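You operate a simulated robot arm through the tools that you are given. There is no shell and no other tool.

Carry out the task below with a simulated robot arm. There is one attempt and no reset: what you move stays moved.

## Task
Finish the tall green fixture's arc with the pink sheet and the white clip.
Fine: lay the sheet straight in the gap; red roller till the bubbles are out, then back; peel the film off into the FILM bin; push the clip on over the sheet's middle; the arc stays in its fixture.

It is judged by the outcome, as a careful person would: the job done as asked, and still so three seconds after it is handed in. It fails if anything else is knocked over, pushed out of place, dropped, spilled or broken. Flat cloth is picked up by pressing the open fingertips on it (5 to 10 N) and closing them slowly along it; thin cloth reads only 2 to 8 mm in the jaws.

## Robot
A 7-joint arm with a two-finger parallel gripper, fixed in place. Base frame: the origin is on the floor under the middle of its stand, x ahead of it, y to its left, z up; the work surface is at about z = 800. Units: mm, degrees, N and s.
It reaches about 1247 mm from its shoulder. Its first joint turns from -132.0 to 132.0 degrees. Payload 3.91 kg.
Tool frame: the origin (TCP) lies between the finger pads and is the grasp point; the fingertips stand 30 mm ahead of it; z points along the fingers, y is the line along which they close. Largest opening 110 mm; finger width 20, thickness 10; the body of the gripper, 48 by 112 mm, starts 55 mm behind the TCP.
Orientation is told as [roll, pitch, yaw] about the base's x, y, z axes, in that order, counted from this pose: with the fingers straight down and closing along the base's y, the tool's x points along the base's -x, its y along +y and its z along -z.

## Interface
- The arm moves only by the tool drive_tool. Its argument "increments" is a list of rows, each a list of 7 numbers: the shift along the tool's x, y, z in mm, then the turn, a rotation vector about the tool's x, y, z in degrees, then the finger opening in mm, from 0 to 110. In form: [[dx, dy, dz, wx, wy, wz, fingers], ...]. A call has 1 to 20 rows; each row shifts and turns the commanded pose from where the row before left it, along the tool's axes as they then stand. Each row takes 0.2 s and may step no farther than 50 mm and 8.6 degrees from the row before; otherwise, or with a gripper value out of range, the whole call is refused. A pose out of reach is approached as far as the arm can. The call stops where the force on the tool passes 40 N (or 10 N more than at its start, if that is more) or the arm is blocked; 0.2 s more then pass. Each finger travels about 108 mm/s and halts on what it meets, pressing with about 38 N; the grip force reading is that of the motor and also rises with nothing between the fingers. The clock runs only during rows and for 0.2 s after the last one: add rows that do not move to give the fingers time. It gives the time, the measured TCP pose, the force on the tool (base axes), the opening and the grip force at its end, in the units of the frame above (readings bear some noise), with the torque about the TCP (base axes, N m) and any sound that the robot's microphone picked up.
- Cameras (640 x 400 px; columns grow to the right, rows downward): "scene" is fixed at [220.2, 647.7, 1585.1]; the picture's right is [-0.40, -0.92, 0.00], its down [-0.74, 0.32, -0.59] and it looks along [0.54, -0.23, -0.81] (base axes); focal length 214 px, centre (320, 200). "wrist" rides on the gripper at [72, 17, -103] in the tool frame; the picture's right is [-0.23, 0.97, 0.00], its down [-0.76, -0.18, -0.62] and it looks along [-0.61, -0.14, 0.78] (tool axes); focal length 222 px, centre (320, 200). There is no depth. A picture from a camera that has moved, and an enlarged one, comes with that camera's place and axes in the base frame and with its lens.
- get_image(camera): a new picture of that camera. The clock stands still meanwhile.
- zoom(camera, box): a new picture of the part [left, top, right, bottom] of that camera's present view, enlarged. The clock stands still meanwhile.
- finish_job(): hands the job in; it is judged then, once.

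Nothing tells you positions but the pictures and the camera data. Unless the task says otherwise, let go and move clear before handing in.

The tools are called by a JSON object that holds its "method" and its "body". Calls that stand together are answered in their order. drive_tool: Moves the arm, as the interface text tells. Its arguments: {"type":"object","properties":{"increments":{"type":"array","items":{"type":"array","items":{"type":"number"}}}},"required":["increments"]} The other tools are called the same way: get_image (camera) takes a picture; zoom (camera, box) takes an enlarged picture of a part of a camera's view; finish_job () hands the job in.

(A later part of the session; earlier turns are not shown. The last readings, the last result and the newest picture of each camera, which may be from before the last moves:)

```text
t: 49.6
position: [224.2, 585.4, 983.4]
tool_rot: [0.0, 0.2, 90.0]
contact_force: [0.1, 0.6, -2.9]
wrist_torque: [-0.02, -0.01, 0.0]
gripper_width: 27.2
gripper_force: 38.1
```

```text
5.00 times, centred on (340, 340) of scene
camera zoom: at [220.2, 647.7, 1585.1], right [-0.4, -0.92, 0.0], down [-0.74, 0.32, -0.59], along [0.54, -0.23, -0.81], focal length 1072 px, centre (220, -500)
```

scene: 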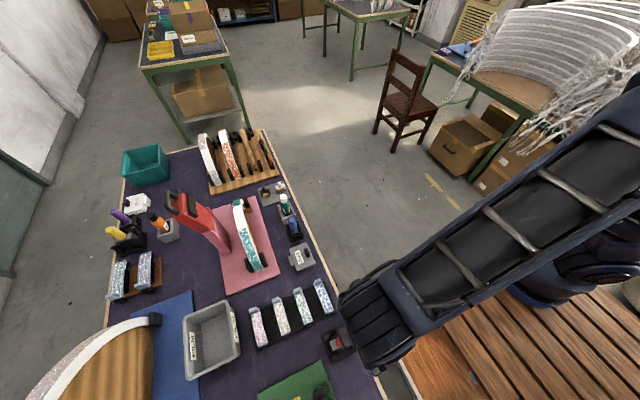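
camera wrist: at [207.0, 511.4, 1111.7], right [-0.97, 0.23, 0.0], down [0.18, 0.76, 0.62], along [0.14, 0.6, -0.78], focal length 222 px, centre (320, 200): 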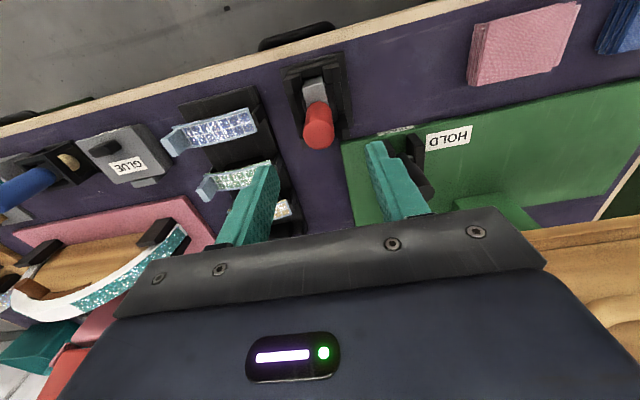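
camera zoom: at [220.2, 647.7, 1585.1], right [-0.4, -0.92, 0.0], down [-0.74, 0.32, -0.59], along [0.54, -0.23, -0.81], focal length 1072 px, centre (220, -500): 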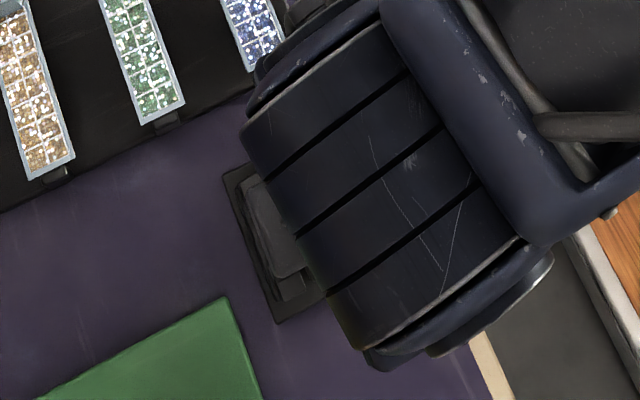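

The roller is out and held upright (about 2.9 N weight). I'm carrying it high and over to the arc's crown.

{"method": "drive_tool", "body": {"increments": [[0, 0, -39.5, 0, 0, 0, 0], [0, 0, -39.5, 0, 0, 0, 0], [0, 0, -39.5, 0, 0, 0, 0], [0, 0, -39.5, 0, 0, 0, 0], [0, 0, -39.5, 0, 0, 0, 0], [0, 0, -39.5, 0, 0, 0, 0], [0, 0, -39.5, 0, 0, 0, 0], [0, 0, -39.5, 0, 0, 0, 0], [-25.3, 31.6, 0, 0, 0, 0, 0], [-25.3, 31.6, 0, 0, 0, 0, 0], [-25.3, 31.6, 0, 0, 0, 0, 0], [-25.3, 31.6, 0, 0, 0, 0, 0], [-25.3, 31.6, 0, 0, 0, 0, 0], [-25.3, 31.6, 0, 0, 0, 0, 0], [-25.3, 31.6, 0, 0, 0, 0, 0], [0, 0, 0, 0, 0, 0, 0]]}}

{"method": "get_image", "body": {"camera": "wrist"}}

{"method": "zoom", "body": {"camera": "wrist", "box": [220, 40, 440, 205]}}

```text
t: 53.0
position: [4.1, 763.0, 1300.4]
tool_rot: [0.0, 0.2, 90.1]
contact_force: [0.4, 0.4, -1.3]
wrist_torque: [-0.02, -0.05, 0.0]
gripper_width: 26.9
gripper_force: 37.8
```

```text
taken
camera wrist: at [-13.0, 691.7, 1402.0], right [-0.97, 0.23, 0.0], down [0.18, 0.76, 0.62], along [0.14, 0.6, -0.78], focal length 222 px, centre (320, 200)
```

wrist: 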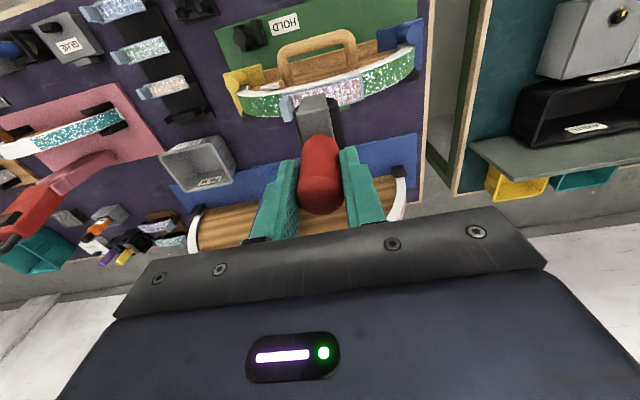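

```text
2.42 times, centred on (330, 122) of wrist
camera zoom: at [-13.0, 691.7, 1402.0], right [-0.97, 0.23, 0.0], down [0.18, 0.76, 0.62], along [0.14, 0.6, -0.78], focal length 538 px, centre (296, 388)
```

zoom: 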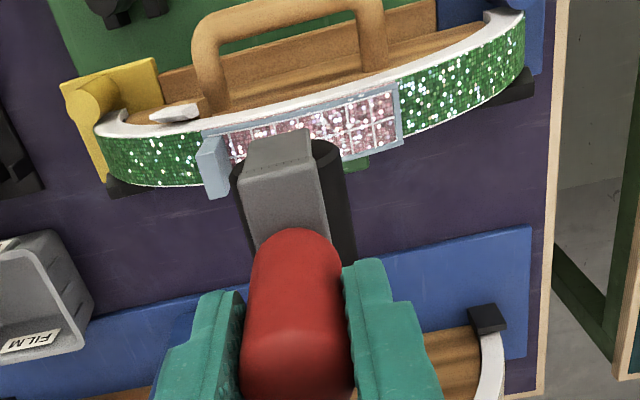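

The drum (about 39 mm diameter, axis along y) hangs above the sheet. Lowering in stages to find first contact.

{"method": "drive_tool", "body": {"increments": [[0, 0, 20, 0, 0, 0, 0], [0, 0, 20, 0, 0, 0, 0], [0, 0, 20, 0, 0, 0, 0], [0, 0, 10, 0, 0, 0, 0], [0, 0, 0, 0, 0, 0, 0]]}}

{"method": "zoom", "body": {"camera": "wrist", "box": [220, 40, 440, 205]}}

```text
t: 54.2
position: [3.5, 762.9, 1231.0]
tool_rot: [0.0, 0.3, 90.0]
contact_force: [1.1, 0.3, -2.6]
wrist_torque: [0.05, -0.03, 0.0]
gripper_width: 27.0
gripper_force: 38.0
```

```text
2.42 times, centred on (330, 122) of wrist
camera zoom: at [-13.0, 691.2, 1332.4], right [-0.97, 0.23, 0.0], down [0.18, 0.76, 0.62], along [0.14, 0.6, -0.78], focal length 538 px, centre (296, 388)
```

zoom: 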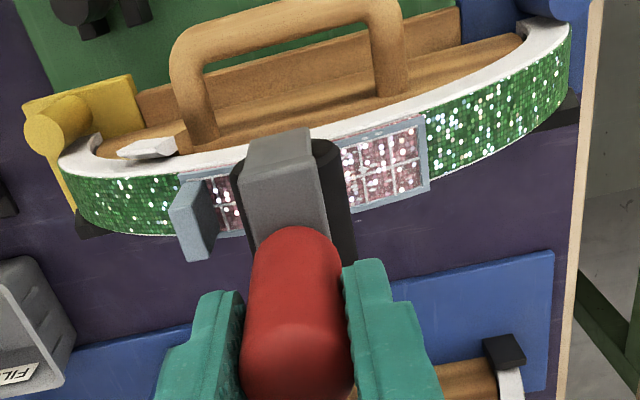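

{"method": "drive_tool", "body": {"increments": [[0, 0, 4, 0, 0, 0, 0], [0, 0, 4, 0, 0, 0, 0], [0, 0, 3, 0, 0, 0, 0], [0, 0, 2, 0, 0, 0, 0]]}}

{"method": "drive_tool", "body": {"increments": [[0, 0, 1.5, 0, 0, 0, 0], [0, 0, 1.5, 0, 0, 0, 0], [0, 0, 1, 0, 0, 0, 0]]}}

```text
t: 55.2
position: [3.0, 761.9, 1220.3]
tool_rot: [0.0, 0.0, 90.1]
contact_force: [-0.8, 1.0, 29.7]
wrist_torque: [0.09, 0.3, -0.01]
gripper_width: 27.0
gripper_force: 37.6
```

```text
t: 56.1
position: [3.1, 762.2, 1216.5]
tool_rot: [0.0, 0.0, 90.0]
contact_force: [1.0, -0.3, 11.5]
wrist_torque: [-0.01, -0.12, 0.0]
gripper_width: 26.9
gripper_force: 37.7
stopped in row 3: the force on the tool passed its limit at 41 N (the readings are from after the stop); the commanded pose is now the measured one
```

The drum touched sooner than I allowed for (contact near z≈1221) and the push peaked at about 41 N before stopping. It is now at about 11 N. I'll ease up a little and check that nothing moved.

{"method": "get_image", "body": {"camera": "wrist"}}

{"method": "zoom", "body": {"camera": "wrist", "box": [220, 40, 440, 205]}}

{"method": "zoom", "body": {"camera": "wrist", "box": [280, 70, 420, 150]}}

```text
taken
camera wrist: at [-12.7, 690.1, 1318.2], right [-0.97, 0.23, 0.0], down [0.18, 0.76, 0.62], along [0.14, 0.61, -0.78], focal length 222 px, centre (320, 200)
```

wrist: 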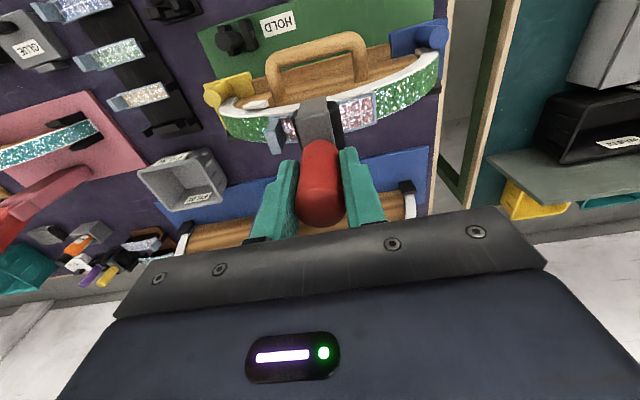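

```text
2.42 times, centred on (330, 122) of wrist
camera zoom: at [-12.7, 690.1, 1318.2], right [-0.97, 0.23, 0.0], down [0.18, 0.76, 0.62], along [0.14, 0.61, -0.78], focal length 538 px, centre (296, 388)
```

zoom: 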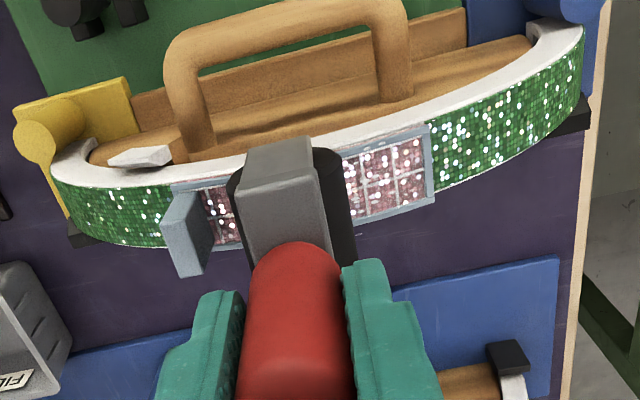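

```text
4.57 times, centred on (350, 110) of wrist
camera zoom: at [-12.7, 690.1, 1318.2], right [-0.97, 0.23, 0.0], down [0.18, 0.76, 0.62], along [0.14, 0.61, -0.78], focal length 1015 px, centre (183, 611)
```

zoom: 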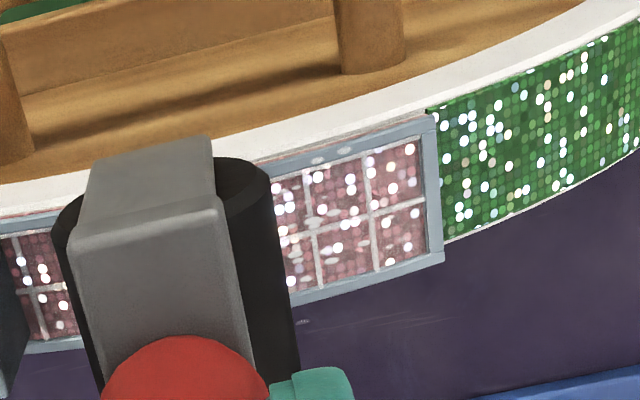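

Nothing moved on the fixture. The handle just slid about 4 mm up in my grip, and I'll account for that on return. Now rolling toward the tab side, staying clear of the tab, following the arc.

{"method": "drive_tool", "body": {"increments": [[0, -5, 0.2, 0, 0, 0, 0], [0, -5, 0.3, 0, 0, 0, 0], [0, -4, 0.3, 0, 0, 0, 0], [0, 0, 0, 0, 0, 0, 0]]}}

{"method": "zoom", "body": {"camera": "wrist", "box": [240, 60, 440, 180]}}

```text
t: 57.1
position: [17.9, 762.0, 1214.7]
tool_rot: [0.0, -0.1, 90.1]
contact_force: [-0.1, 0.2, 17.5]
wrist_torque: [0.13, -0.1, -0.02]
gripper_width: 26.9
gripper_force: 37.8
```

```text
3.20 times, centred on (340, 120) of wrist
camera zoom: at [1.4, 689.6, 1316.8], right [-0.97, 0.23, 0.0], down [0.18, 0.76, 0.62], along [0.14, 0.61, -0.78], focal length 711 px, centre (256, 456)
```

zoom: 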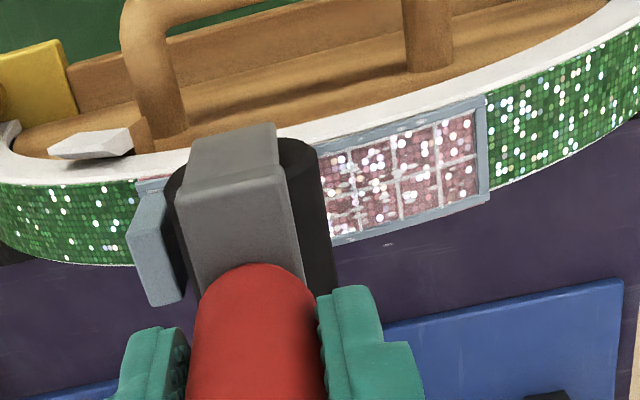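

{"method": "drive_tool", "body": {"increments": [[0, 4, -0.4, 0, 0, 0, 0], [0, 4, -0.3, 0, 0, 0, 0], [0, 4, -0.2, 0, 0, 0, 0], [0, 4, -0.1, 0, 0, 0, 0], [0, 4, 0, 0, 0, 0, 0], [0, 4, 0.12, 0, 0, 0, 0], [0, 4, 0.21, 0, 0, 0, 0], [0, 4, 0.3, 0, 0, 0, 0]]}}

{"method": "zoom", "body": {"camera": "wrist", "box": [240, 60, 440, 180]}}

```text
t: 58.9
position: [-14.5, 762.2, 1214.8]
tool_rot: [0.0, 0.1, 90.0]
contact_force: [-2.4, -0.6, 22.5]
wrist_torque: [-0.03, 0.23, -0.02]
gripper_width: 26.9
gripper_force: 37.8
```

```text
3.20 times, centred on (340, 120) of wrist
camera zoom: at [-31.1, 690.1, 1316.8], right [-0.97, 0.23, 0.0], down [0.18, 0.76, 0.62], along [0.14, 0.61, -0.78], focal length 711 px, centre (256, 456)
```

zoom: 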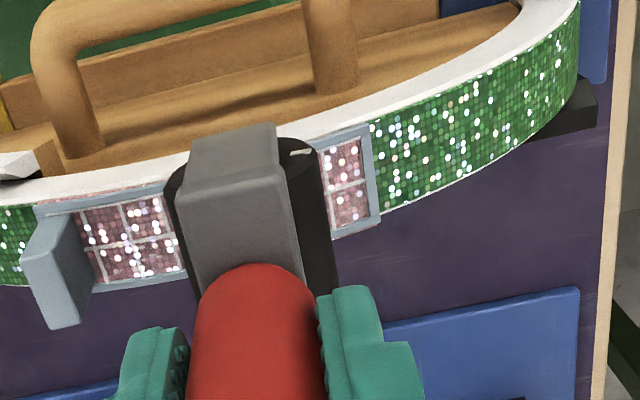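

The rolled part is clearing. Continuing to the far end of the sheet.

{"method": "drive_tool", "body": {"increments": [[0, 4, 0.35, 0, 0, 0, 0], [0, 4, 0.45, 0, 0, 0, 0], [0, 4, 0.55, 0, 0, 0, 0], [0, 4, 0.65, 0, 0, 0, 0]]}}

{"method": "drive_tool", "body": {"increments": [[0, 4, 0.75, 0, 0, 0, 0], [0, 4, 0.85, 0, 0, 0, 0], [0, 4, 0.95, 0, 0, 0, 0], [0, 3, 0.8, 0, 0, 0, 0]]}}

{"method": "zoom", "body": {"camera": "wrist", "box": [220, 60, 420, 180]}}

```text
t: 59.9
position: [-29.5, 762.4, 1213.6]
tool_rot: [0.0, 0.1, 89.9]
contact_force: [-3.9, 0.9, 15.0]
wrist_torque: [-0.01, 0.33, 0.0]
gripper_width: 26.9
gripper_force: 38.1
```

```text
t: 60.9
position: [-44.8, 761.8, 1209.2]
tool_rot: [-0.1, 0.0, 89.9]
contact_force: [-3.5, -0.5, 7.4]
wrist_torque: [-0.05, 0.36, -0.03]
gripper_width: 27.1
gripper_force: 38.5
```

```text
3.20 times, centred on (320, 120) of wrist
camera zoom: at [-61.2, 690.0, 1311.1], right [-0.97, 0.23, 0.0], down [0.18, 0.76, 0.62], along [0.14, 0.61, -0.78], focal length 711 px, centre (320, 456)
```

zoom: 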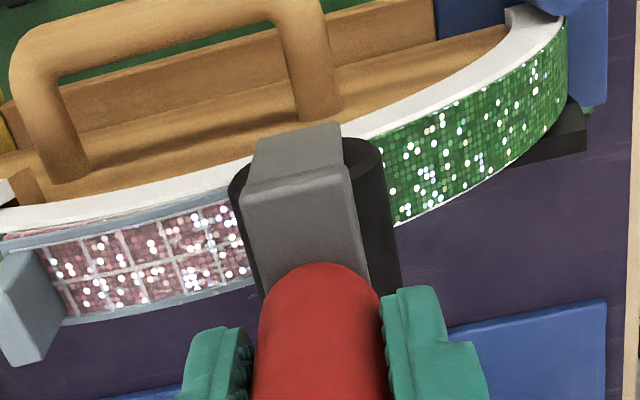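

{"method": "zoom", "body": {"camera": "wrist", "box": [220, 110, 310, 170]}}

{"method": "drive_tool", "body": {"increments": [[0, 4, 1.4, 0, 0, 0, 0], [0, 3, 1.1, 0, 0, 0, 0], [0, 0, 0, 0, 0, 0, 0]]}}

```text
6.67 times, centred on (265, 140) of wrist
camera zoom: at [-61.2, 690.0, 1311.1], right [-0.97, 0.23, 0.0], down [0.18, 0.76, 0.62], along [0.14, 0.61, -0.78], focal length 1481 px, centre (687, 600)
```

zoom: 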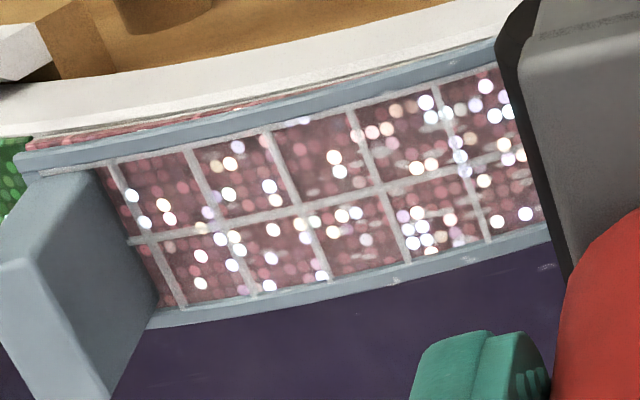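

```text
t: 61.7
position: [-51.5, 761.3, 1207.1]
tool_rot: [0.0, 0.2, 90.0]
contact_force: [-1.6, 0.3, 4.3]
wrist_torque: [-0.03, 0.04, 0.02]
gripper_width: 26.7
gripper_force: 37.9
```

Bubbles are shrinking but not gone. Rolling back with a little more pressure.

{"method": "drive_tool", "body": {"increments": [[0, 0, 1.5, 0, 0, 0, 0], [0, -4, -1.17, 0, 0, 0, 0], [0, -4, -1.08, 0, 0, 0, 0], [0, -4, -0.99, 0, 0, 0, 0], [0, -4, -0.9, 0, 0, 0, 0], [0, -4, -0.8, 0, 0, 0, 0], [0, -4, -0.71, 0, 0, 0, 0], [0, -4, -0.62, 0, 0, 0, 0]]}}

{"method": "drive_tool", "body": {"increments": [[0, -4, -0.52, 0, 0, 0, 0], [0, -4, -0.43, 0, 0, 0, 0], [0, -4, -0.34, 0, 0, 0, 0], [0, -4, -0.24, 0, 0, 0, 0], [0, -4, -0.15, 0, 0, 0, 0], [0, -4, -0.06, 0, 0, 0, 0], [0, -4, 0.04, 0, 0, 0, 0], [0, -4, 0.12, 0, 0, 0, 0], [0, -4, 0.22, 0, 0, 0, 0], [0, -2, 0.15, 0, 0, 0, 0]]}}

{"method": "zoom", "body": {"camera": "wrist", "box": [260, 60, 440, 170]}}

{"method": "zoom", "body": {"camera": "wrist", "box": [330, 80, 400, 140]}}

```text
t: 63.7
position: [-23.5, 760.7, 1214.0]
tool_rot: [0.0, -0.2, 90.0]
contact_force: [-2.3, -1.3, 11.0]
wrist_torque: [-0.08, 0.23, -0.03]
gripper_width: 27.0
gripper_force: 37.7
stopped in row 8: the force on the tool passed its limit at 41 N (the readings are from after the stop); the commanded pose is now the measured one
```

```text
t: 65.9
position: [12.9, 760.9, 1215.0]
tool_rot: [0.1, -0.2, 90.0]
contact_force: [2.1, 0.4, 22.0]
wrist_torque: [0.04, -0.17, 0.0]
gripper_width: 27.1
gripper_force: 37.6
```

```text
3.56 times, centred on (350, 115) of wrist
camera zoom: at [-2.4, 688.9, 1317.1], right [-0.97, 0.23, 0.0], down [0.18, 0.76, 0.63], along [0.14, 0.61, -0.78], focal length 790 px, centre (213, 502)
```

zoom: 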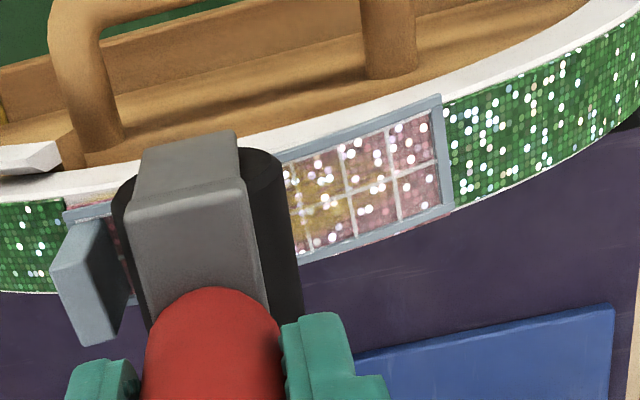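

```text
6.67 times, centred on (365, 110) of wrist
camera zoom: at [-2.4, 688.9, 1317.1], right [-0.97, 0.23, 0.0], down [0.18, 0.76, 0.63], along [0.14, 0.61, -0.78], focal length 1481 px, centre (20, 800)
```

zoom: 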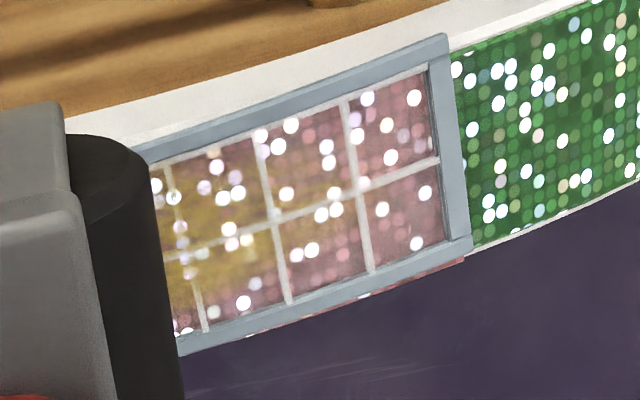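

A yellowish tint showed up in part of the sheet, so the last push may have been too hard. I'm lifting off to inspect before doing anything else.

{"method": "drive_tool", "body": {"increments": [[0, 0, -3, 0, 0, 0, 0], [0, 0, -10, 0, 0, 0, 0], [0, 0, -20, 0, 0, 0, 0], [0, 0, -20, 0, 0, 0, 0], [0, 0, -20, 0, 0, 0, 0], [40, 0, 0, 0, 0, 0, 0], [20, 0, 0, 0, 0, 0, 0]]}}

{"method": "get_image", "body": {"camera": "wrist"}}

{"method": "zoom", "body": {"camera": "wrist", "box": [270, 80, 430, 180]}}

```text
t: 67.5
position: [15.1, 701.5, 1285.9]
tool_rot: [0.0, 0.1, 89.9]
contact_force: [0.8, 0.9, -2.7]
wrist_torque: [-0.06, -0.05, 0.0]
gripper_width: 27.0
gripper_force: 37.8
```

```text
taken
camera wrist: at [-2.3, 629.2, 1388.0], right [-0.97, 0.23, 0.0], down [0.18, 0.76, 0.62], along [0.14, 0.61, -0.78], focal length 222 px, centre (320, 200)
```

wrist: 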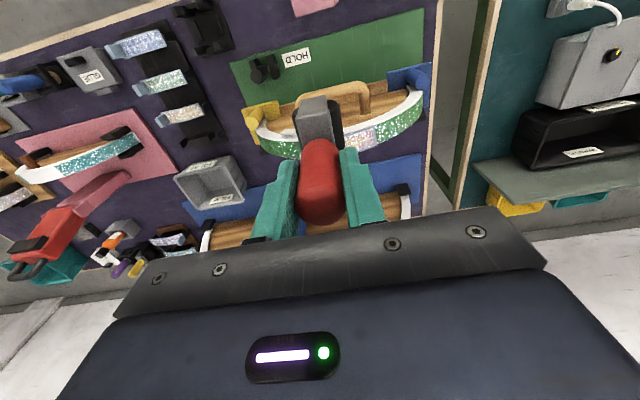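

```text
4.00 times, centred on (350, 130) of wrist
camera zoom: at [-2.3, 629.2, 1388.0], right [-0.97, 0.23, 0.0], down [0.18, 0.76, 0.62], along [0.14, 0.61, -0.78], focal length 888 px, centre (200, 480)
```

zoom: 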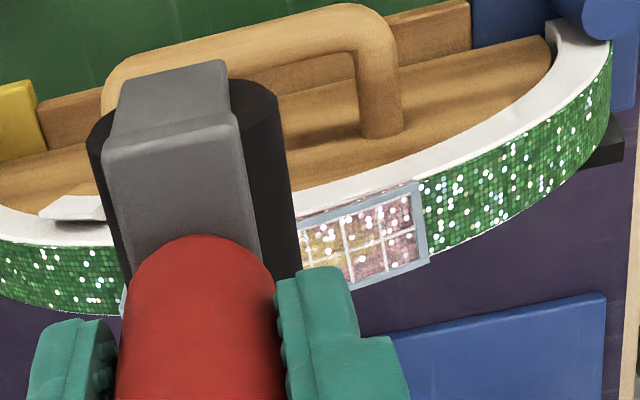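

{"method": "drive_tool", "body": {"increments": [[-15, -30, 0, 0, 0, 0, 0], [-15, -30, 0, 0, 0, 0, 0], [-15, -30, 0, 0, 0, 0, 0], [0, 0, 0, 0, 0, 0, 0]]}}

{"method": "get_image", "body": {"camera": "wrist"}}

{"method": "zoom", "body": {"camera": "wrist", "box": [350, 70, 470, 145]}}

```text
t: 68.5
position: [105.6, 746.6, 1286.2]
tool_rot: [0.1, -0.2, 90.1]
contact_force: [-0.5, -1.0, -1.2]
wrist_torque: [-0.05, -0.07, -0.02]
gripper_width: 27.0
gripper_force: 37.9
```

```text
taken
camera wrist: at [88.4, 675.3, 1387.9], right [-0.97, 0.23, 0.0], down [0.18, 0.76, 0.62], along [0.14, 0.61, -0.78], focal length 222 px, centre (320, 200)
```

wrist: 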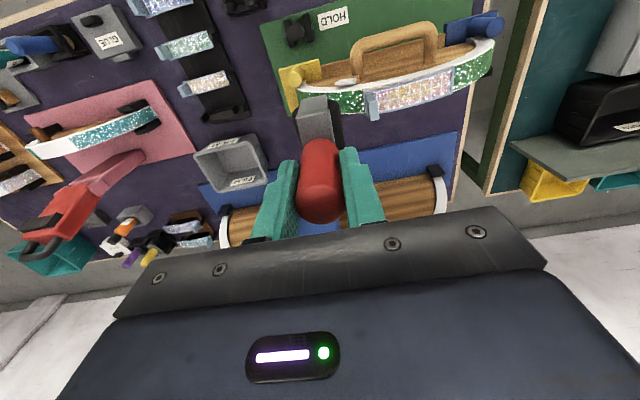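

```text
5.33 times, centred on (410, 108) of wrist
camera zoom: at [88.4, 675.3, 1387.9], right [-0.97, 0.23, 0.0], down [0.18, 0.76, 0.62], along [0.14, 0.61, -0.78], focal length 1185 px, centre (-160, 693)
```

zoom: 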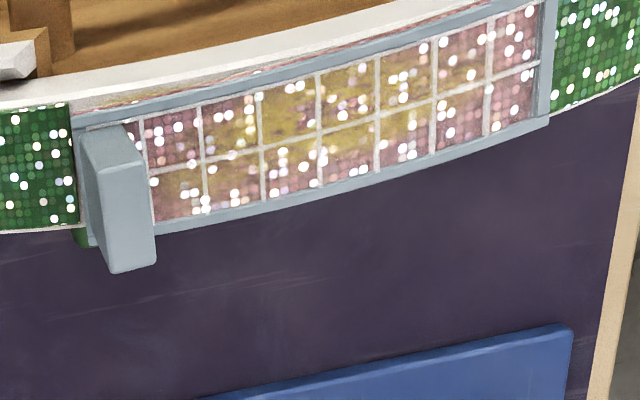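

{"method": "zoom", "body": {"camera": "wrist", "box": [362, 82, 412, 117]}}

{"method": "zoom", "body": {"camera": "wrist", "box": [405, 65, 460, 105]}}

```text
11.43 times, centred on (387, 100) of wrist
camera zoom: at [88.4, 675.3, 1387.9], right [-0.97, 0.23, 0.0], down [0.18, 0.76, 0.62], along [0.14, 0.61, -0.78], focal length 2538 px, centre (-446, 1349)
```

zoom: 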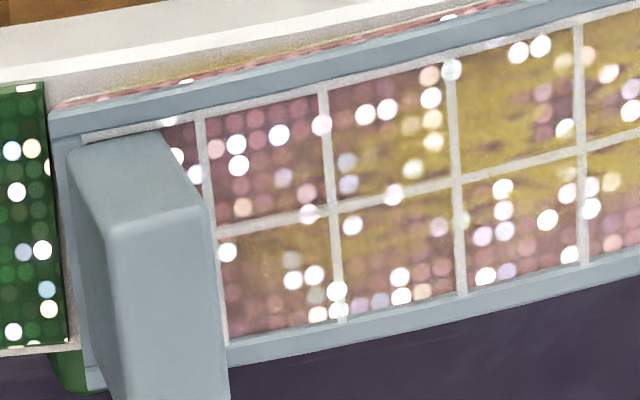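

```text
10.00 times, centred on (432, 85) of wrist
camera zoom: at [88.4, 675.3, 1387.9], right [-0.97, 0.23, 0.0], down [0.18, 0.76, 0.62], along [0.14, 0.61, -0.78], focal length 2221 px, centre (-805, 1350)
```

zoom: 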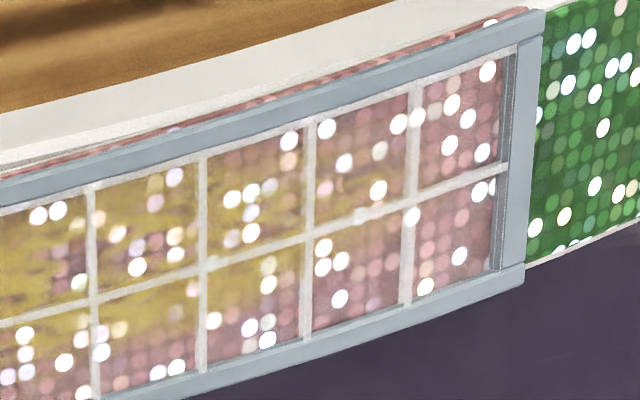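

The bubbles look gone, but I see a yellow tint where the glue is, so I'll roll no more. I'm comparing how the roller sits in my grip with the picture from when I picked it up.

{"method": "zoom", "body": {"camera": "wrist", "box": [220, 80, 420, 205]}}

{"method": "zoom", "body": {"camera": "wrist", "box": [220, 60, 440, 205]}}

```text
3.20 times, centred on (320, 142) of wrist
camera zoom: at [88.4, 675.3, 1387.9], right [-0.97, 0.23, 0.0], down [0.18, 0.76, 0.62], along [0.14, 0.61, -0.78], focal length 711 px, centre (320, 384)
```

zoom: 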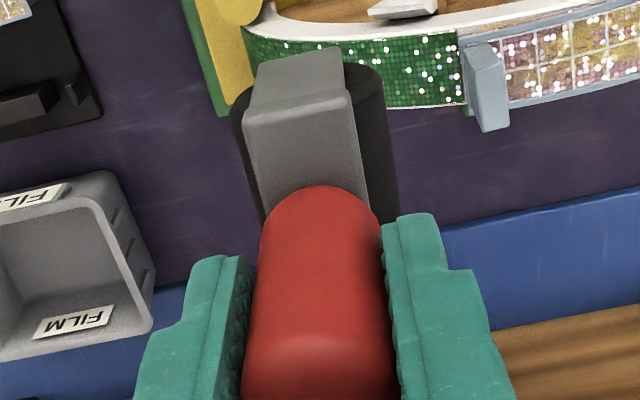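

```text
2.76 times, centred on (330, 132) of wrist
camera zoom: at [88.4, 675.3, 1387.9], right [-0.97, 0.23, 0.0], down [0.18, 0.76, 0.62], along [0.14, 0.61, -0.78], focal length 613 px, centre (292, 386)
```

zoom: 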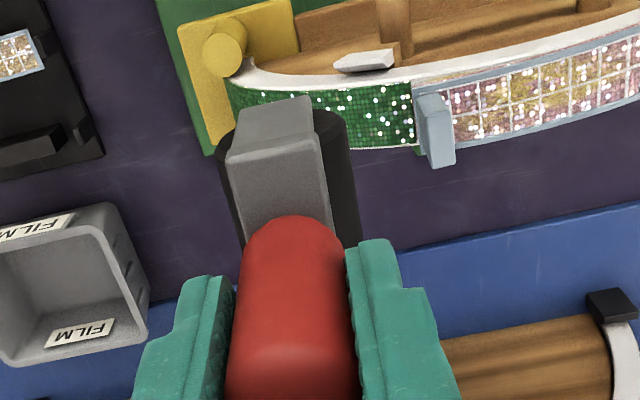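

The roller slid about 4.3 mm up in the grip. I'm returning it: first above the cradle, then checking alignment before lowering.

{"method": "drive_tool", "body": {"increments": [[32.6, -24, 0, 0, 0, 0, 0], [32.6, -24, 0, 0, 0, 0, 0], [32.6, -24, 0, 0, 0, 0, 0], [32.6, -24, 0, 0, 0, 0, 0], [32.7, -23.9, 0, 0, 0, 0, 0], [0, 0, 40, 0, 0, 0, 0], [0, 0, 40, 0, 0, 0, 0], [0, 0, 40, 0, 0, 0, 0], [0, 0, 40, 0, 0, 0, 0], [0, 0, 40, 0, 0, 0, 0], [0, 0, 40, 0, 0, 0, 0], [0, 0, 40, 0, 0, 0, 0], [0, 0, 22, 0, 0, 0, 0], [0, 0, 0, 0, 0, 0, 0]]}}

{"method": "zoom", "body": {"camera": "wrist", "box": [220, 60, 440, 205]}}

```text
t: 71.5
position: [223.9, 585.0, 983.5]
tool_rot: [0.1, -0.2, 90.0]
contact_force: [0.6, -1.1, -2.2]
wrist_torque: [-0.01, -0.08, 0.03]
gripper_width: 27.2
gripper_force: 38.1
```

```text
2.76 times, centred on (330, 132) of wrist
camera zoom: at [207.4, 513.6, 1085.7], right [-0.97, 0.23, 0.0], down [0.18, 0.76, 0.62], along [0.14, 0.61, -0.78], focal length 613 px, centre (292, 386)
```

zoom: 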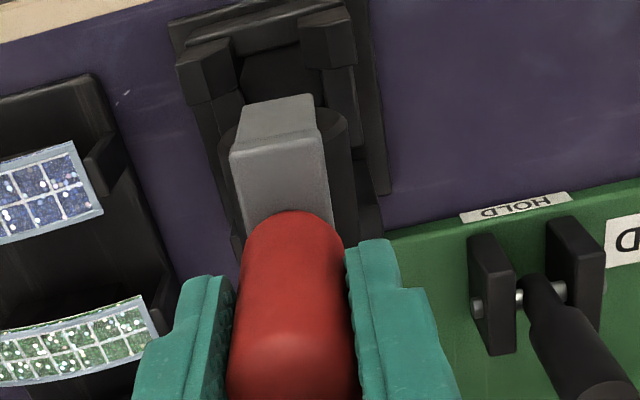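

{"method": "drive_tool", "body": {"increments": [[0, -1.3, 0, 0, 0.4, 0, 0], [0, 0, 15, 0, 0, 0, 0], [0, 0, 15, 0, 0, 0, 0], [0, 0, 10, 0, 0, 0, 0], [0, 0, 0, 0, 0, 0, 0]]}}

{"method": "zoom", "body": {"camera": "wrist", "box": [220, 60, 440, 205]}}

```text
t: 72.7
position: [225.0, 585.0, 944.9]
tool_rot: [0.1, 0.3, 90.0]
contact_force: [13.8, -4.5, 26.2]
wrist_torque: [0.28, -1.09, -0.05]
gripper_width: 27.1
gripper_force: 37.6
```

```text
2.76 times, centred on (330, 132) of wrist
camera zoom: at [209.2, 512.8, 1046.8], right [-0.97, 0.23, 0.0], down [0.18, 0.76, 0.62], along [0.14, 0.6, -0.78], focal length 613 px, centre (292, 386)
```

zoom: 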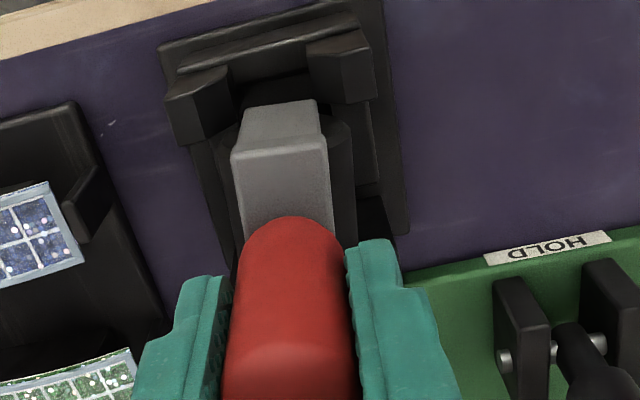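

Contact came early: the bracket is touching a cradle post on its −x side. Backing up a little to realign.

{"method": "drive_tool", "body": {"increments": [[0, 0, -6, 0, 0, 0, 0], [0, 0, -6, 0, 0, 0, 0], [0, 0, 0, 0, 0, 0, 0]]}}

{"method": "zoom", "body": {"camera": "wrist", "box": [270, 60, 370, 140]}}

{"method": "zoom", "body": {"camera": "wrist", "box": [220, 60, 440, 205]}}

{"method": "zoom", "body": {"camera": "scene", "box": [300, 310, 380, 380]}}

```text
t: 73.5
position: [225.8, 584.7, 956.4]
tool_rot: [0.2, 0.3, 90.0]
contact_force: [-0.2, -0.1, -1.4]
wrist_torque: [-0.01, -0.03, 0.01]
gripper_width: 27.0
gripper_force: 37.5
```

```text
5.00 times, centred on (320, 100) of wrist
camera zoom: at [208.9, 512.9, 1058.9], right [-0.97, 0.23, 0.0], down [0.18, 0.77, 0.62], along [0.14, 0.6, -0.79], focal length 1111 px, centre (320, 700)
```

zoom: 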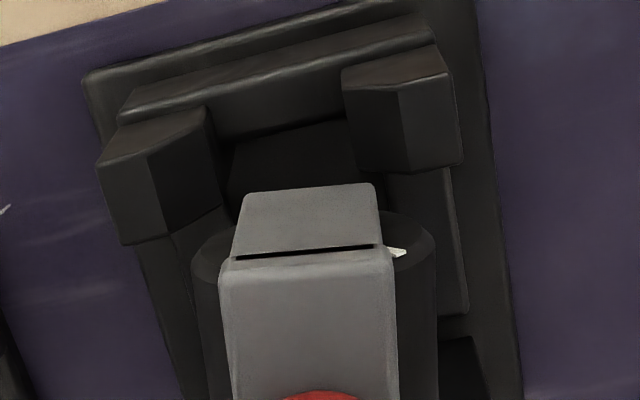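

```text
2.76 times, centred on (330, 132) of wrist
camera zoom: at [208.9, 512.9, 1058.9], right [-0.97, 0.23, 0.0], down [0.18, 0.77, 0.62], along [0.14, 0.6, -0.79], focal length 613 px, centre (292, 386)
```

zoom: 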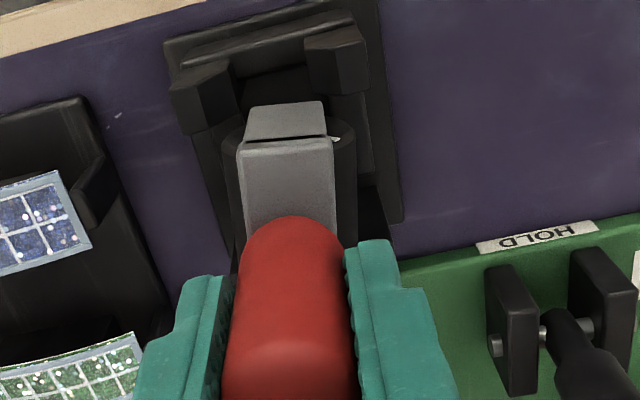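

```text
5.71 times, centred on (340, 345) of scene
camera zoom: at [220.2, 647.7, 1585.1], right [-0.4, -0.92, 0.0], down [-0.74, 0.32, -0.59], along [0.54, -0.23, -0.81], focal length 1226 px, centre (206, -629)
```

zoom: 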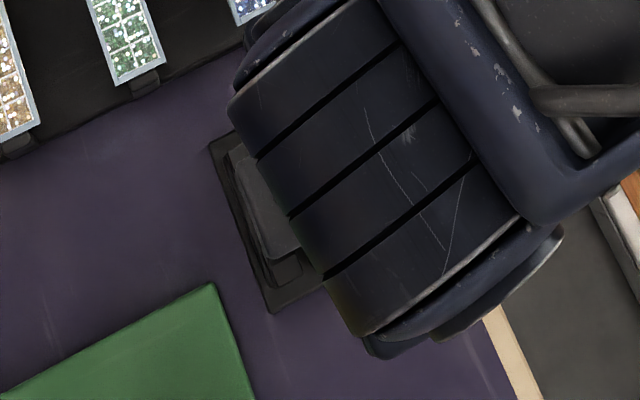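

I now see a slit between the bracket's top plate and its front plate. Zooming closely to understand.

{"method": "zoom", "body": {"camera": "wrist", "box": [295, 85, 345, 125]}}

{"method": "zoom", "body": {"camera": "wrist", "box": [325, 95, 365, 150]}}

```text
10.00 times, centred on (320, 105) of wrist
camera zoom: at [208.9, 512.9, 1058.9], right [-0.97, 0.23, 0.0], down [0.18, 0.77, 0.62], along [0.14, 0.6, -0.79], focal length 2221 px, centre (320, 1150)
```

zoom: 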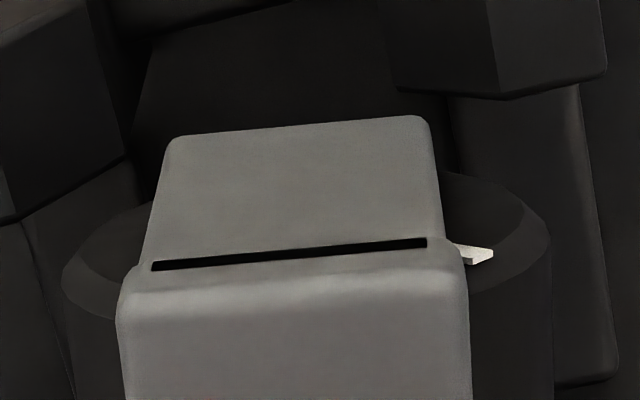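

```text
7.27 times, centred on (345, 122) of wrist
camera zoom: at [208.9, 512.9, 1058.9], right [-0.97, 0.23, 0.0], down [0.18, 0.77, 0.62], along [0.14, 0.6, -0.79], focal length 1615 px, centre (138, 764)
```

zoom: 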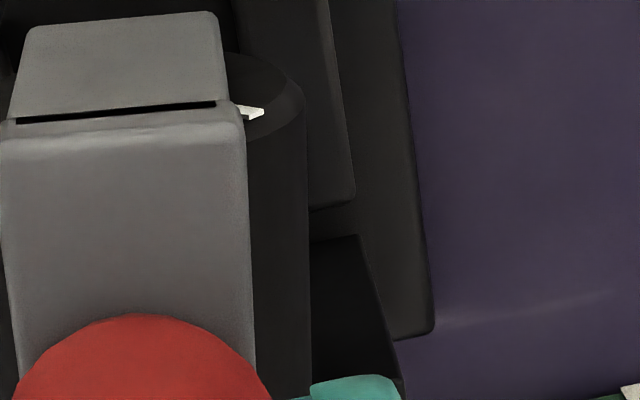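

The "slit" is part of the bracket. What changed is that the roller has turned about 10° around its handle in my grip. I'll raise it slightly and turn the gripper to realign the bracket with its cradle.

{"method": "drive_tool", "body": {"increments": [[0, 0, -12, 0, 0, 0, 0], [0, 0, 0, 0, 0, -5.2, 0], [0, 0, 0, 0, 0, -5.2, 0], [0, 0, 0, 0, 0, 0, 0]]}}

{"method": "zoom", "body": {"camera": "wrist", "box": [270, 60, 370, 140]}}

{"method": "zoom", "body": {"camera": "wrist", "box": [220, 60, 440, 205]}}

```text
t: 74.5
position: [225.7, 584.1, 969.2]
tool_rot: [0.1, 0.3, 100.4]
contact_force: [-0.3, 0.0, -1.0]
wrist_torque: [-0.01, -0.01, -0.03]
gripper_width: 26.6
gripper_force: 37.9
```

```text
5.00 times, centred on (320, 100) of wrist
camera zoom: at [222.1, 510.7, 1070.9], right [-1.0, 0.05, 0.0], down [0.04, 0.78, 0.62], along [0.03, 0.62, -0.79], focal length 1111 px, centre (320, 700)
```

zoom: 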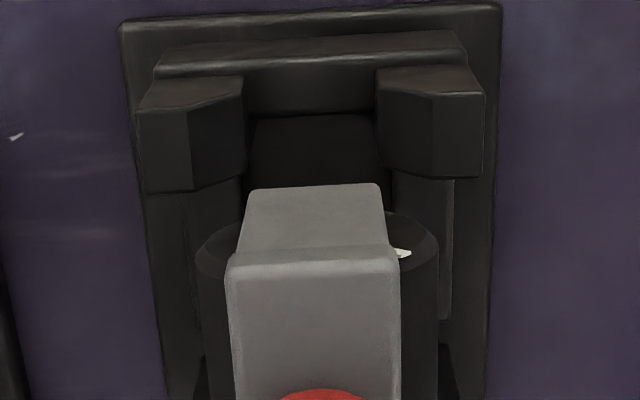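

```text
2.76 times, centred on (330, 132) of wrist
camera zoom: at [222.1, 510.7, 1070.9], right [-1.0, 0.05, 0.0], down [0.04, 0.78, 0.62], along [0.03, 0.62, -0.79], focal length 613 px, centre (292, 386)
```

zoom: 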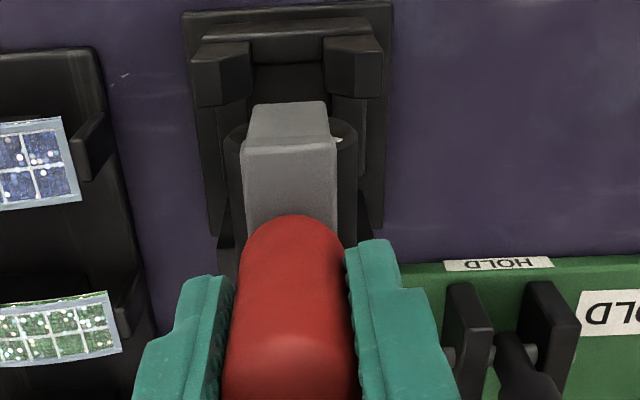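

Aligned with the cradle now. Lowering in steps while watching the force.

{"method": "drive_tool", "body": {"increments": [[0, 0, 12, 0, 0, 0, 0], [0, 0, 10, 0, 0, 0, 0], [0, 0, 6, 0, 0, 0, 0]]}}

{"method": "zoom", "body": {"camera": "wrist", "box": [220, 60, 440, 205]}}

```text
t: 75.3
position: [224.8, 583.8, 940.8]
tool_rot: [0.2, 0.4, 100.4]
contact_force: [0.7, -0.5, -1.9]
wrist_torque: [0.01, -0.04, 0.01]
gripper_width: 26.9
gripper_force: 38.5
```

```text
2.76 times, centred on (330, 132) of wrist
camera zoom: at [221.4, 510.5, 1042.9], right [-1.0, 0.05, 0.0], down [0.04, 0.78, 0.62], along [0.03, 0.62, -0.79], focal length 613 px, centre (292, 386)
```

zoom: 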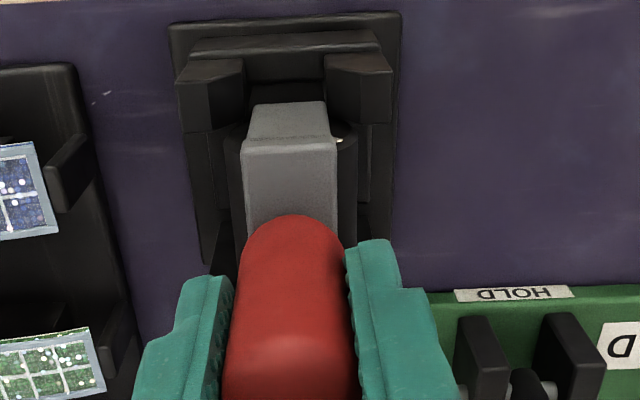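

{"method": "drive_tool", "body": {"increments": [[0, 0, 8, 0, 0, 0, 0], [0, 0, 7, 0, 0, 0, 0], [0, 0, 5, 0, 0, 0, 0]]}}

{"method": "zoom", "body": {"camera": "wrist", "box": [220, 60, 440, 205]}}

```text
t: 76.1
position: [224.9, 583.7, 919.9]
tool_rot: [0.0, 0.3, 100.4]
contact_force: [0.1, 1.0, -1.4]
wrist_torque: [0.01, -0.01, 0.03]
gripper_width: 26.7
gripper_force: 37.9
```

```text
2.76 times, centred on (330, 132) of wrist
camera zoom: at [221.4, 510.9, 1022.7], right [-1.0, 0.05, 0.0], down [0.04, 0.78, 0.62], along [0.03, 0.62, -0.79], focal length 613 px, centre (292, 386)
```

zoom: 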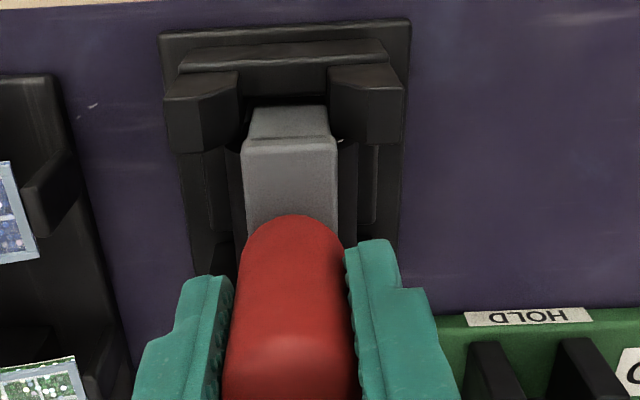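

{"method": "drive_tool", "body": {"increments": [[0, 0, 4, 0, 0, 0, 0], [0, 0, 3, 0, 0, 0, 0], [0, 0, 1.5, 0, 0, 0, 0]]}}

```text
t: 76.9
position: [225.1, 583.7, 912.6]
tool_rot: [0.1, 0.3, 100.4]
contact_force: [0.7, -4.1, 11.6]
wrist_torque: [-0.7, -0.07, 0.06]
gripper_width: 26.7
gripper_force: 37.9
```

{"method": "zoom", "body": {"camera": "wrist", "box": [270, 60, 370, 140]}}

{"method": "zoom", "body": {"camera": "wrist", "box": [220, 60, 440, 205]}}

```text
5.00 times, centred on (320, 100) of wrist
camera zoom: at [222.2, 511.1, 1014.5], right [-1.0, 0.05, 0.0], down [0.04, 0.78, 0.62], along [0.03, 0.62, -0.79], focal length 1111 px, centre (320, 700)
```

zoom: 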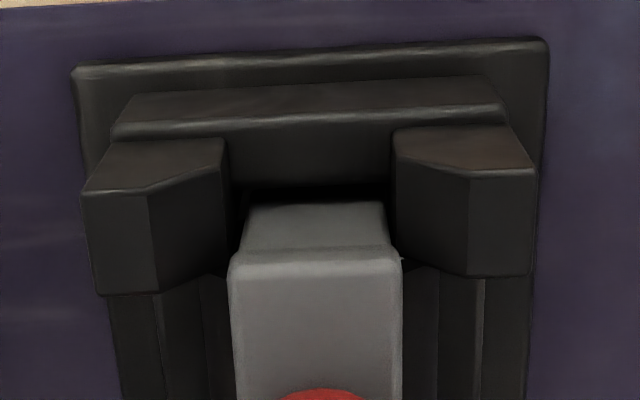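

```text
2.76 times, centred on (330, 132) of wrist
camera zoom: at [222.2, 511.1, 1014.5], right [-1.0, 0.05, 0.0], down [0.04, 0.78, 0.62], along [0.03, 0.62, -0.79], focal length 613 px, centre (292, 386)
```

zoom: 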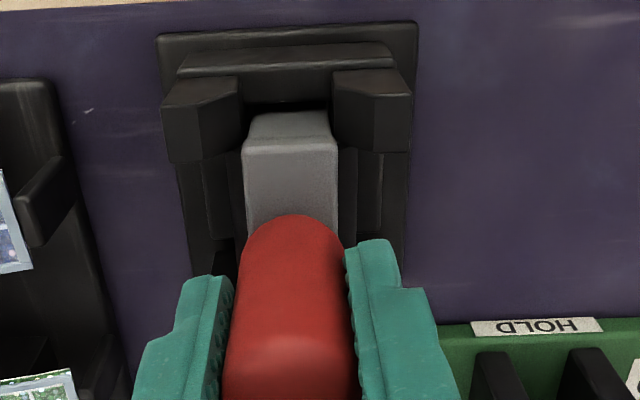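

The bracket sits between its posts at the same height as at pick-up, with support force felt. Releasing gently.

{"method": "drive_tool", "body": {"increments": [[0, 0, -0.8, 0, 0, 0, 0], [0, 0, 0, 0, 0, 0, 28], [0, 0, 0, 0, 0, 0, 30], [0, 0, 0, 0, 0, 0, 36], [0, 0, 0, 0, 0, 0, 44], [0, 0, 0, 0, 0, 0, 50]]}}

{"method": "zoom", "body": {"camera": "wrist", "box": [220, 60, 440, 205]}}

```text
t: 78.3
position: [226.0, 583.8, 912.9]
tool_rot: [0.2, 0.4, 100.4]
contact_force: [0.2, 0.4, 0.4]
wrist_torque: [0.03, -0.02, -0.01]
gripper_width: 50.1
gripper_force: 0.1
```

```text
2.76 times, centred on (330, 132) of wrist
camera zoom: at [222.4, 511.1, 1014.6], right [-1.0, 0.05, 0.0], down [0.04, 0.78, 0.62], along [0.03, 0.62, -0.79], focal length 613 px, centre (292, 386)
```

zoom: 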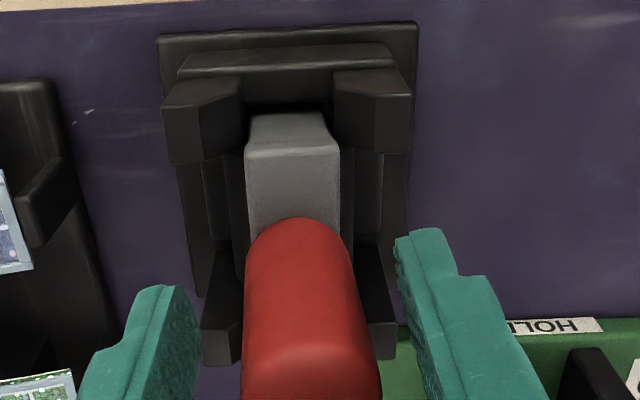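

The roller is back in its cradle, upright. I'm moving up and back to the arc to inspect the sheet without the roller in the way.

{"method": "drive_tool", "body": {"increments": [[0, 0, -15, 0, 0, 0, 50], [0, 0, -30, 0, 0, 0, 60], [0, 0, -40, 0, 0, 0, 60], [0, 0, -40, 0, 0, 0, 60], [0, 0, -40, 0, 5.2, 0, 60], [0, 0, -40, 0, -5.2, 0, 60], [0, 0, -40, 0, 0, 0, 60], [0, 0, -40, 0, 0, 0, 60], [0, 0, 0, 0, 0, 5.2, 60], [0, 0, 0, 0, 0, 5.2, 60]]}}

{"method": "zoom", "body": {"camera": "scene", "box": [290, 310, 390, 390]}}

{"method": "get_image", "body": {"camera": "wrist"}}

```text
t: 80.5
position: [224.3, 590.6, 1196.9]
tool_rot: [0.1, 0.2, 90.0]
contact_force: [-0.2, -0.6, 0.8]
wrist_torque: [-0.02, 0.0, 0.0]
gripper_width: 60.1
gripper_force: 0.1
```

```text
5.00 times, centred on (340, 350) of scene
camera zoom: at [220.2, 647.7, 1585.1], right [-0.4, -0.92, 0.0], down [-0.74, 0.32, -0.59], along [0.54, -0.23, -0.81], focal length 1072 px, centre (220, -550)
```

zoom: 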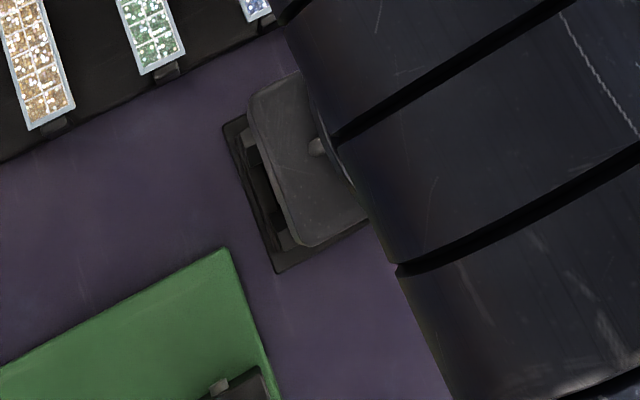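

```text
taken
camera wrist: at [207.5, 518.2, 1299.8], right [-0.97, 0.23, 0.0], down [0.18, 0.76, 0.62], along [0.14, 0.6, -0.79], focal length 222 px, centre (320, 200)
```

wrist: 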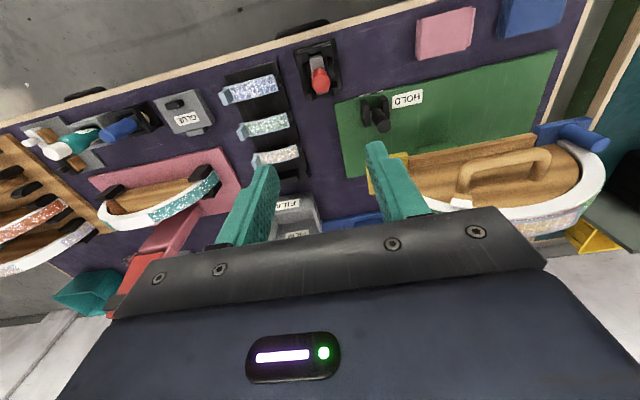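

{"method": "drive_tool", "body": {"increments": [[0, 0, -25, 0, 0, 0, 60], [0, 0, -25, 0, 0, 0, 60], [-25.4, 36.8, 0, 0, 0, 0, 60], [-25.4, 36.8, 0, 0, 0, 0, 60], [-25.4, 36.8, 0, 0, 0, 0, 60], [-25.4, 36.8, 0, 0, 0, 0, 60], [-25.4, 36.8, 0, 0, 0, 0, 60], [-25.4, 36.8, 0, 0, 0, 0, 60], [0, 0, 0, 0, 0, 0, 60]]}}

{"method": "zoom", "body": {"camera": "wrist", "box": [240, 70, 400, 170]}}

{"method": "zoom", "body": {"camera": "wrist", "box": [280, 90, 340, 150]}}

{"method": "zoom", "body": {"camera": "wrist", "box": [330, 90, 380, 140]}}

```text
t: 82.5
position: [6.0, 744.8, 1247.2]
tool_rot: [0.1, 0.3, 90.0]
contact_force: [0.0, -0.1, -0.2]
wrist_torque: [0.01, 0.04, 0.04]
gripper_width: 60.1
gripper_force: 0.1
```

```text
4.00 times, centred on (320, 120) of wrist
camera zoom: at [-10.8, 672.7, 1349.7], right [-0.97, 0.23, 0.0], down [0.18, 0.76, 0.62], along [0.14, 0.6, -0.79], focal length 888 px, centre (320, 520)
```

zoom: 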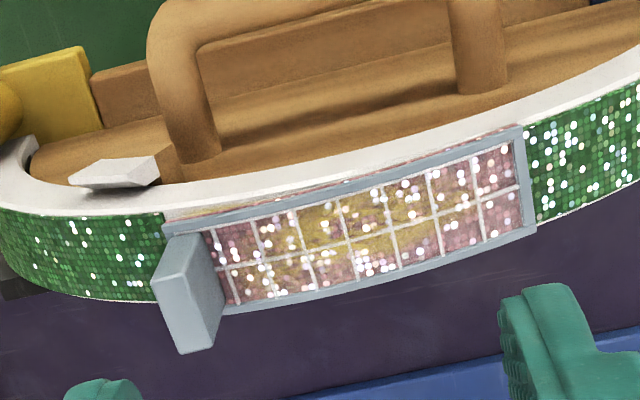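

```text
6.67 times, centred on (310, 120) of wrist
camera zoom: at [-10.8, 672.7, 1349.7], right [-0.97, 0.23, 0.0], down [0.18, 0.76, 0.62], along [0.14, 0.6, -0.79], focal length 1481 px, centre (387, 733)
```

zoom: 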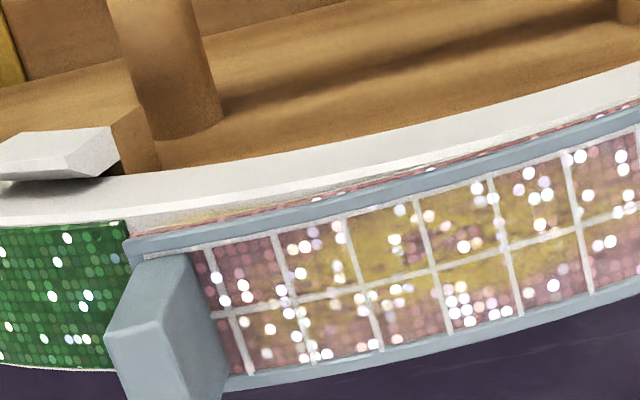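

```text
8.00 times, centred on (355, 115) of wrist
camera zoom: at [-10.8, 672.7, 1349.7], right [-0.97, 0.23, 0.0], down [0.18, 0.76, 0.62], along [0.14, 0.6, -0.79], focal length 1777 px, centre (40, 880)
```

zoom: 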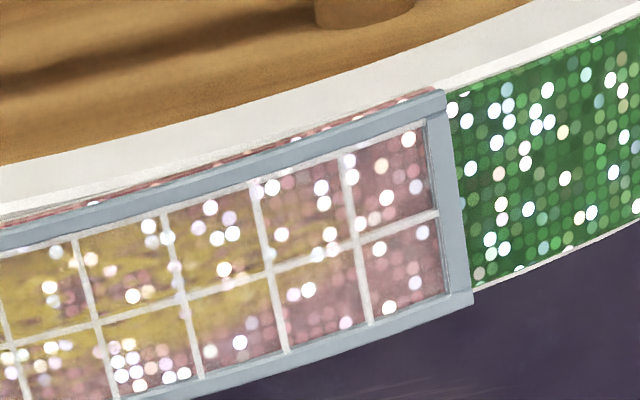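

The sheet and film are still aligned. Now positioning on the tab again at the same pose as when I laid it.

{"method": "drive_tool", "body": {"increments": [[-9.7, -18.9, 0, 0, 0, 0, 40], [-9.7, -18.9, 0, 0, 0, 0, 32], [0, 0, 25, 0, 0, 0, 30], [0, 0, 25, 0, 0, 0, 30], [0, 0, 25, 0, 0, 0, 30], [0, 0, 0, 0, 0, 0, 30]]}}

{"method": "zoom", "body": {"camera": "wrist", "box": [240, 90, 400, 190]}}

```text
t: 83.9
position: [41.0, 759.9, 1172.9]
tool_rot: [0.1, 0.3, 90.0]
contact_force: [0.8, -0.9, 0.4]
wrist_torque: [-0.03, -0.03, 0.03]
gripper_width: 30.2
gripper_force: 0.1
```

```text
4.00 times, centred on (320, 140) of wrist
camera zoom: at [25.1, 688.7, 1274.6], right [-0.97, 0.23, 0.0], down [0.18, 0.76, 0.62], along [0.14, 0.6, -0.79], focal length 888 px, centre (320, 440)
```

zoom: 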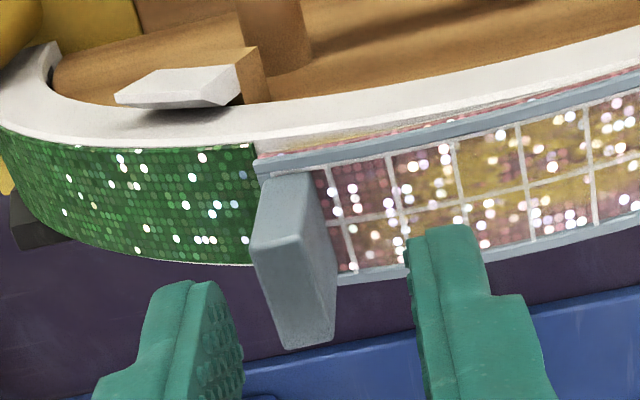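

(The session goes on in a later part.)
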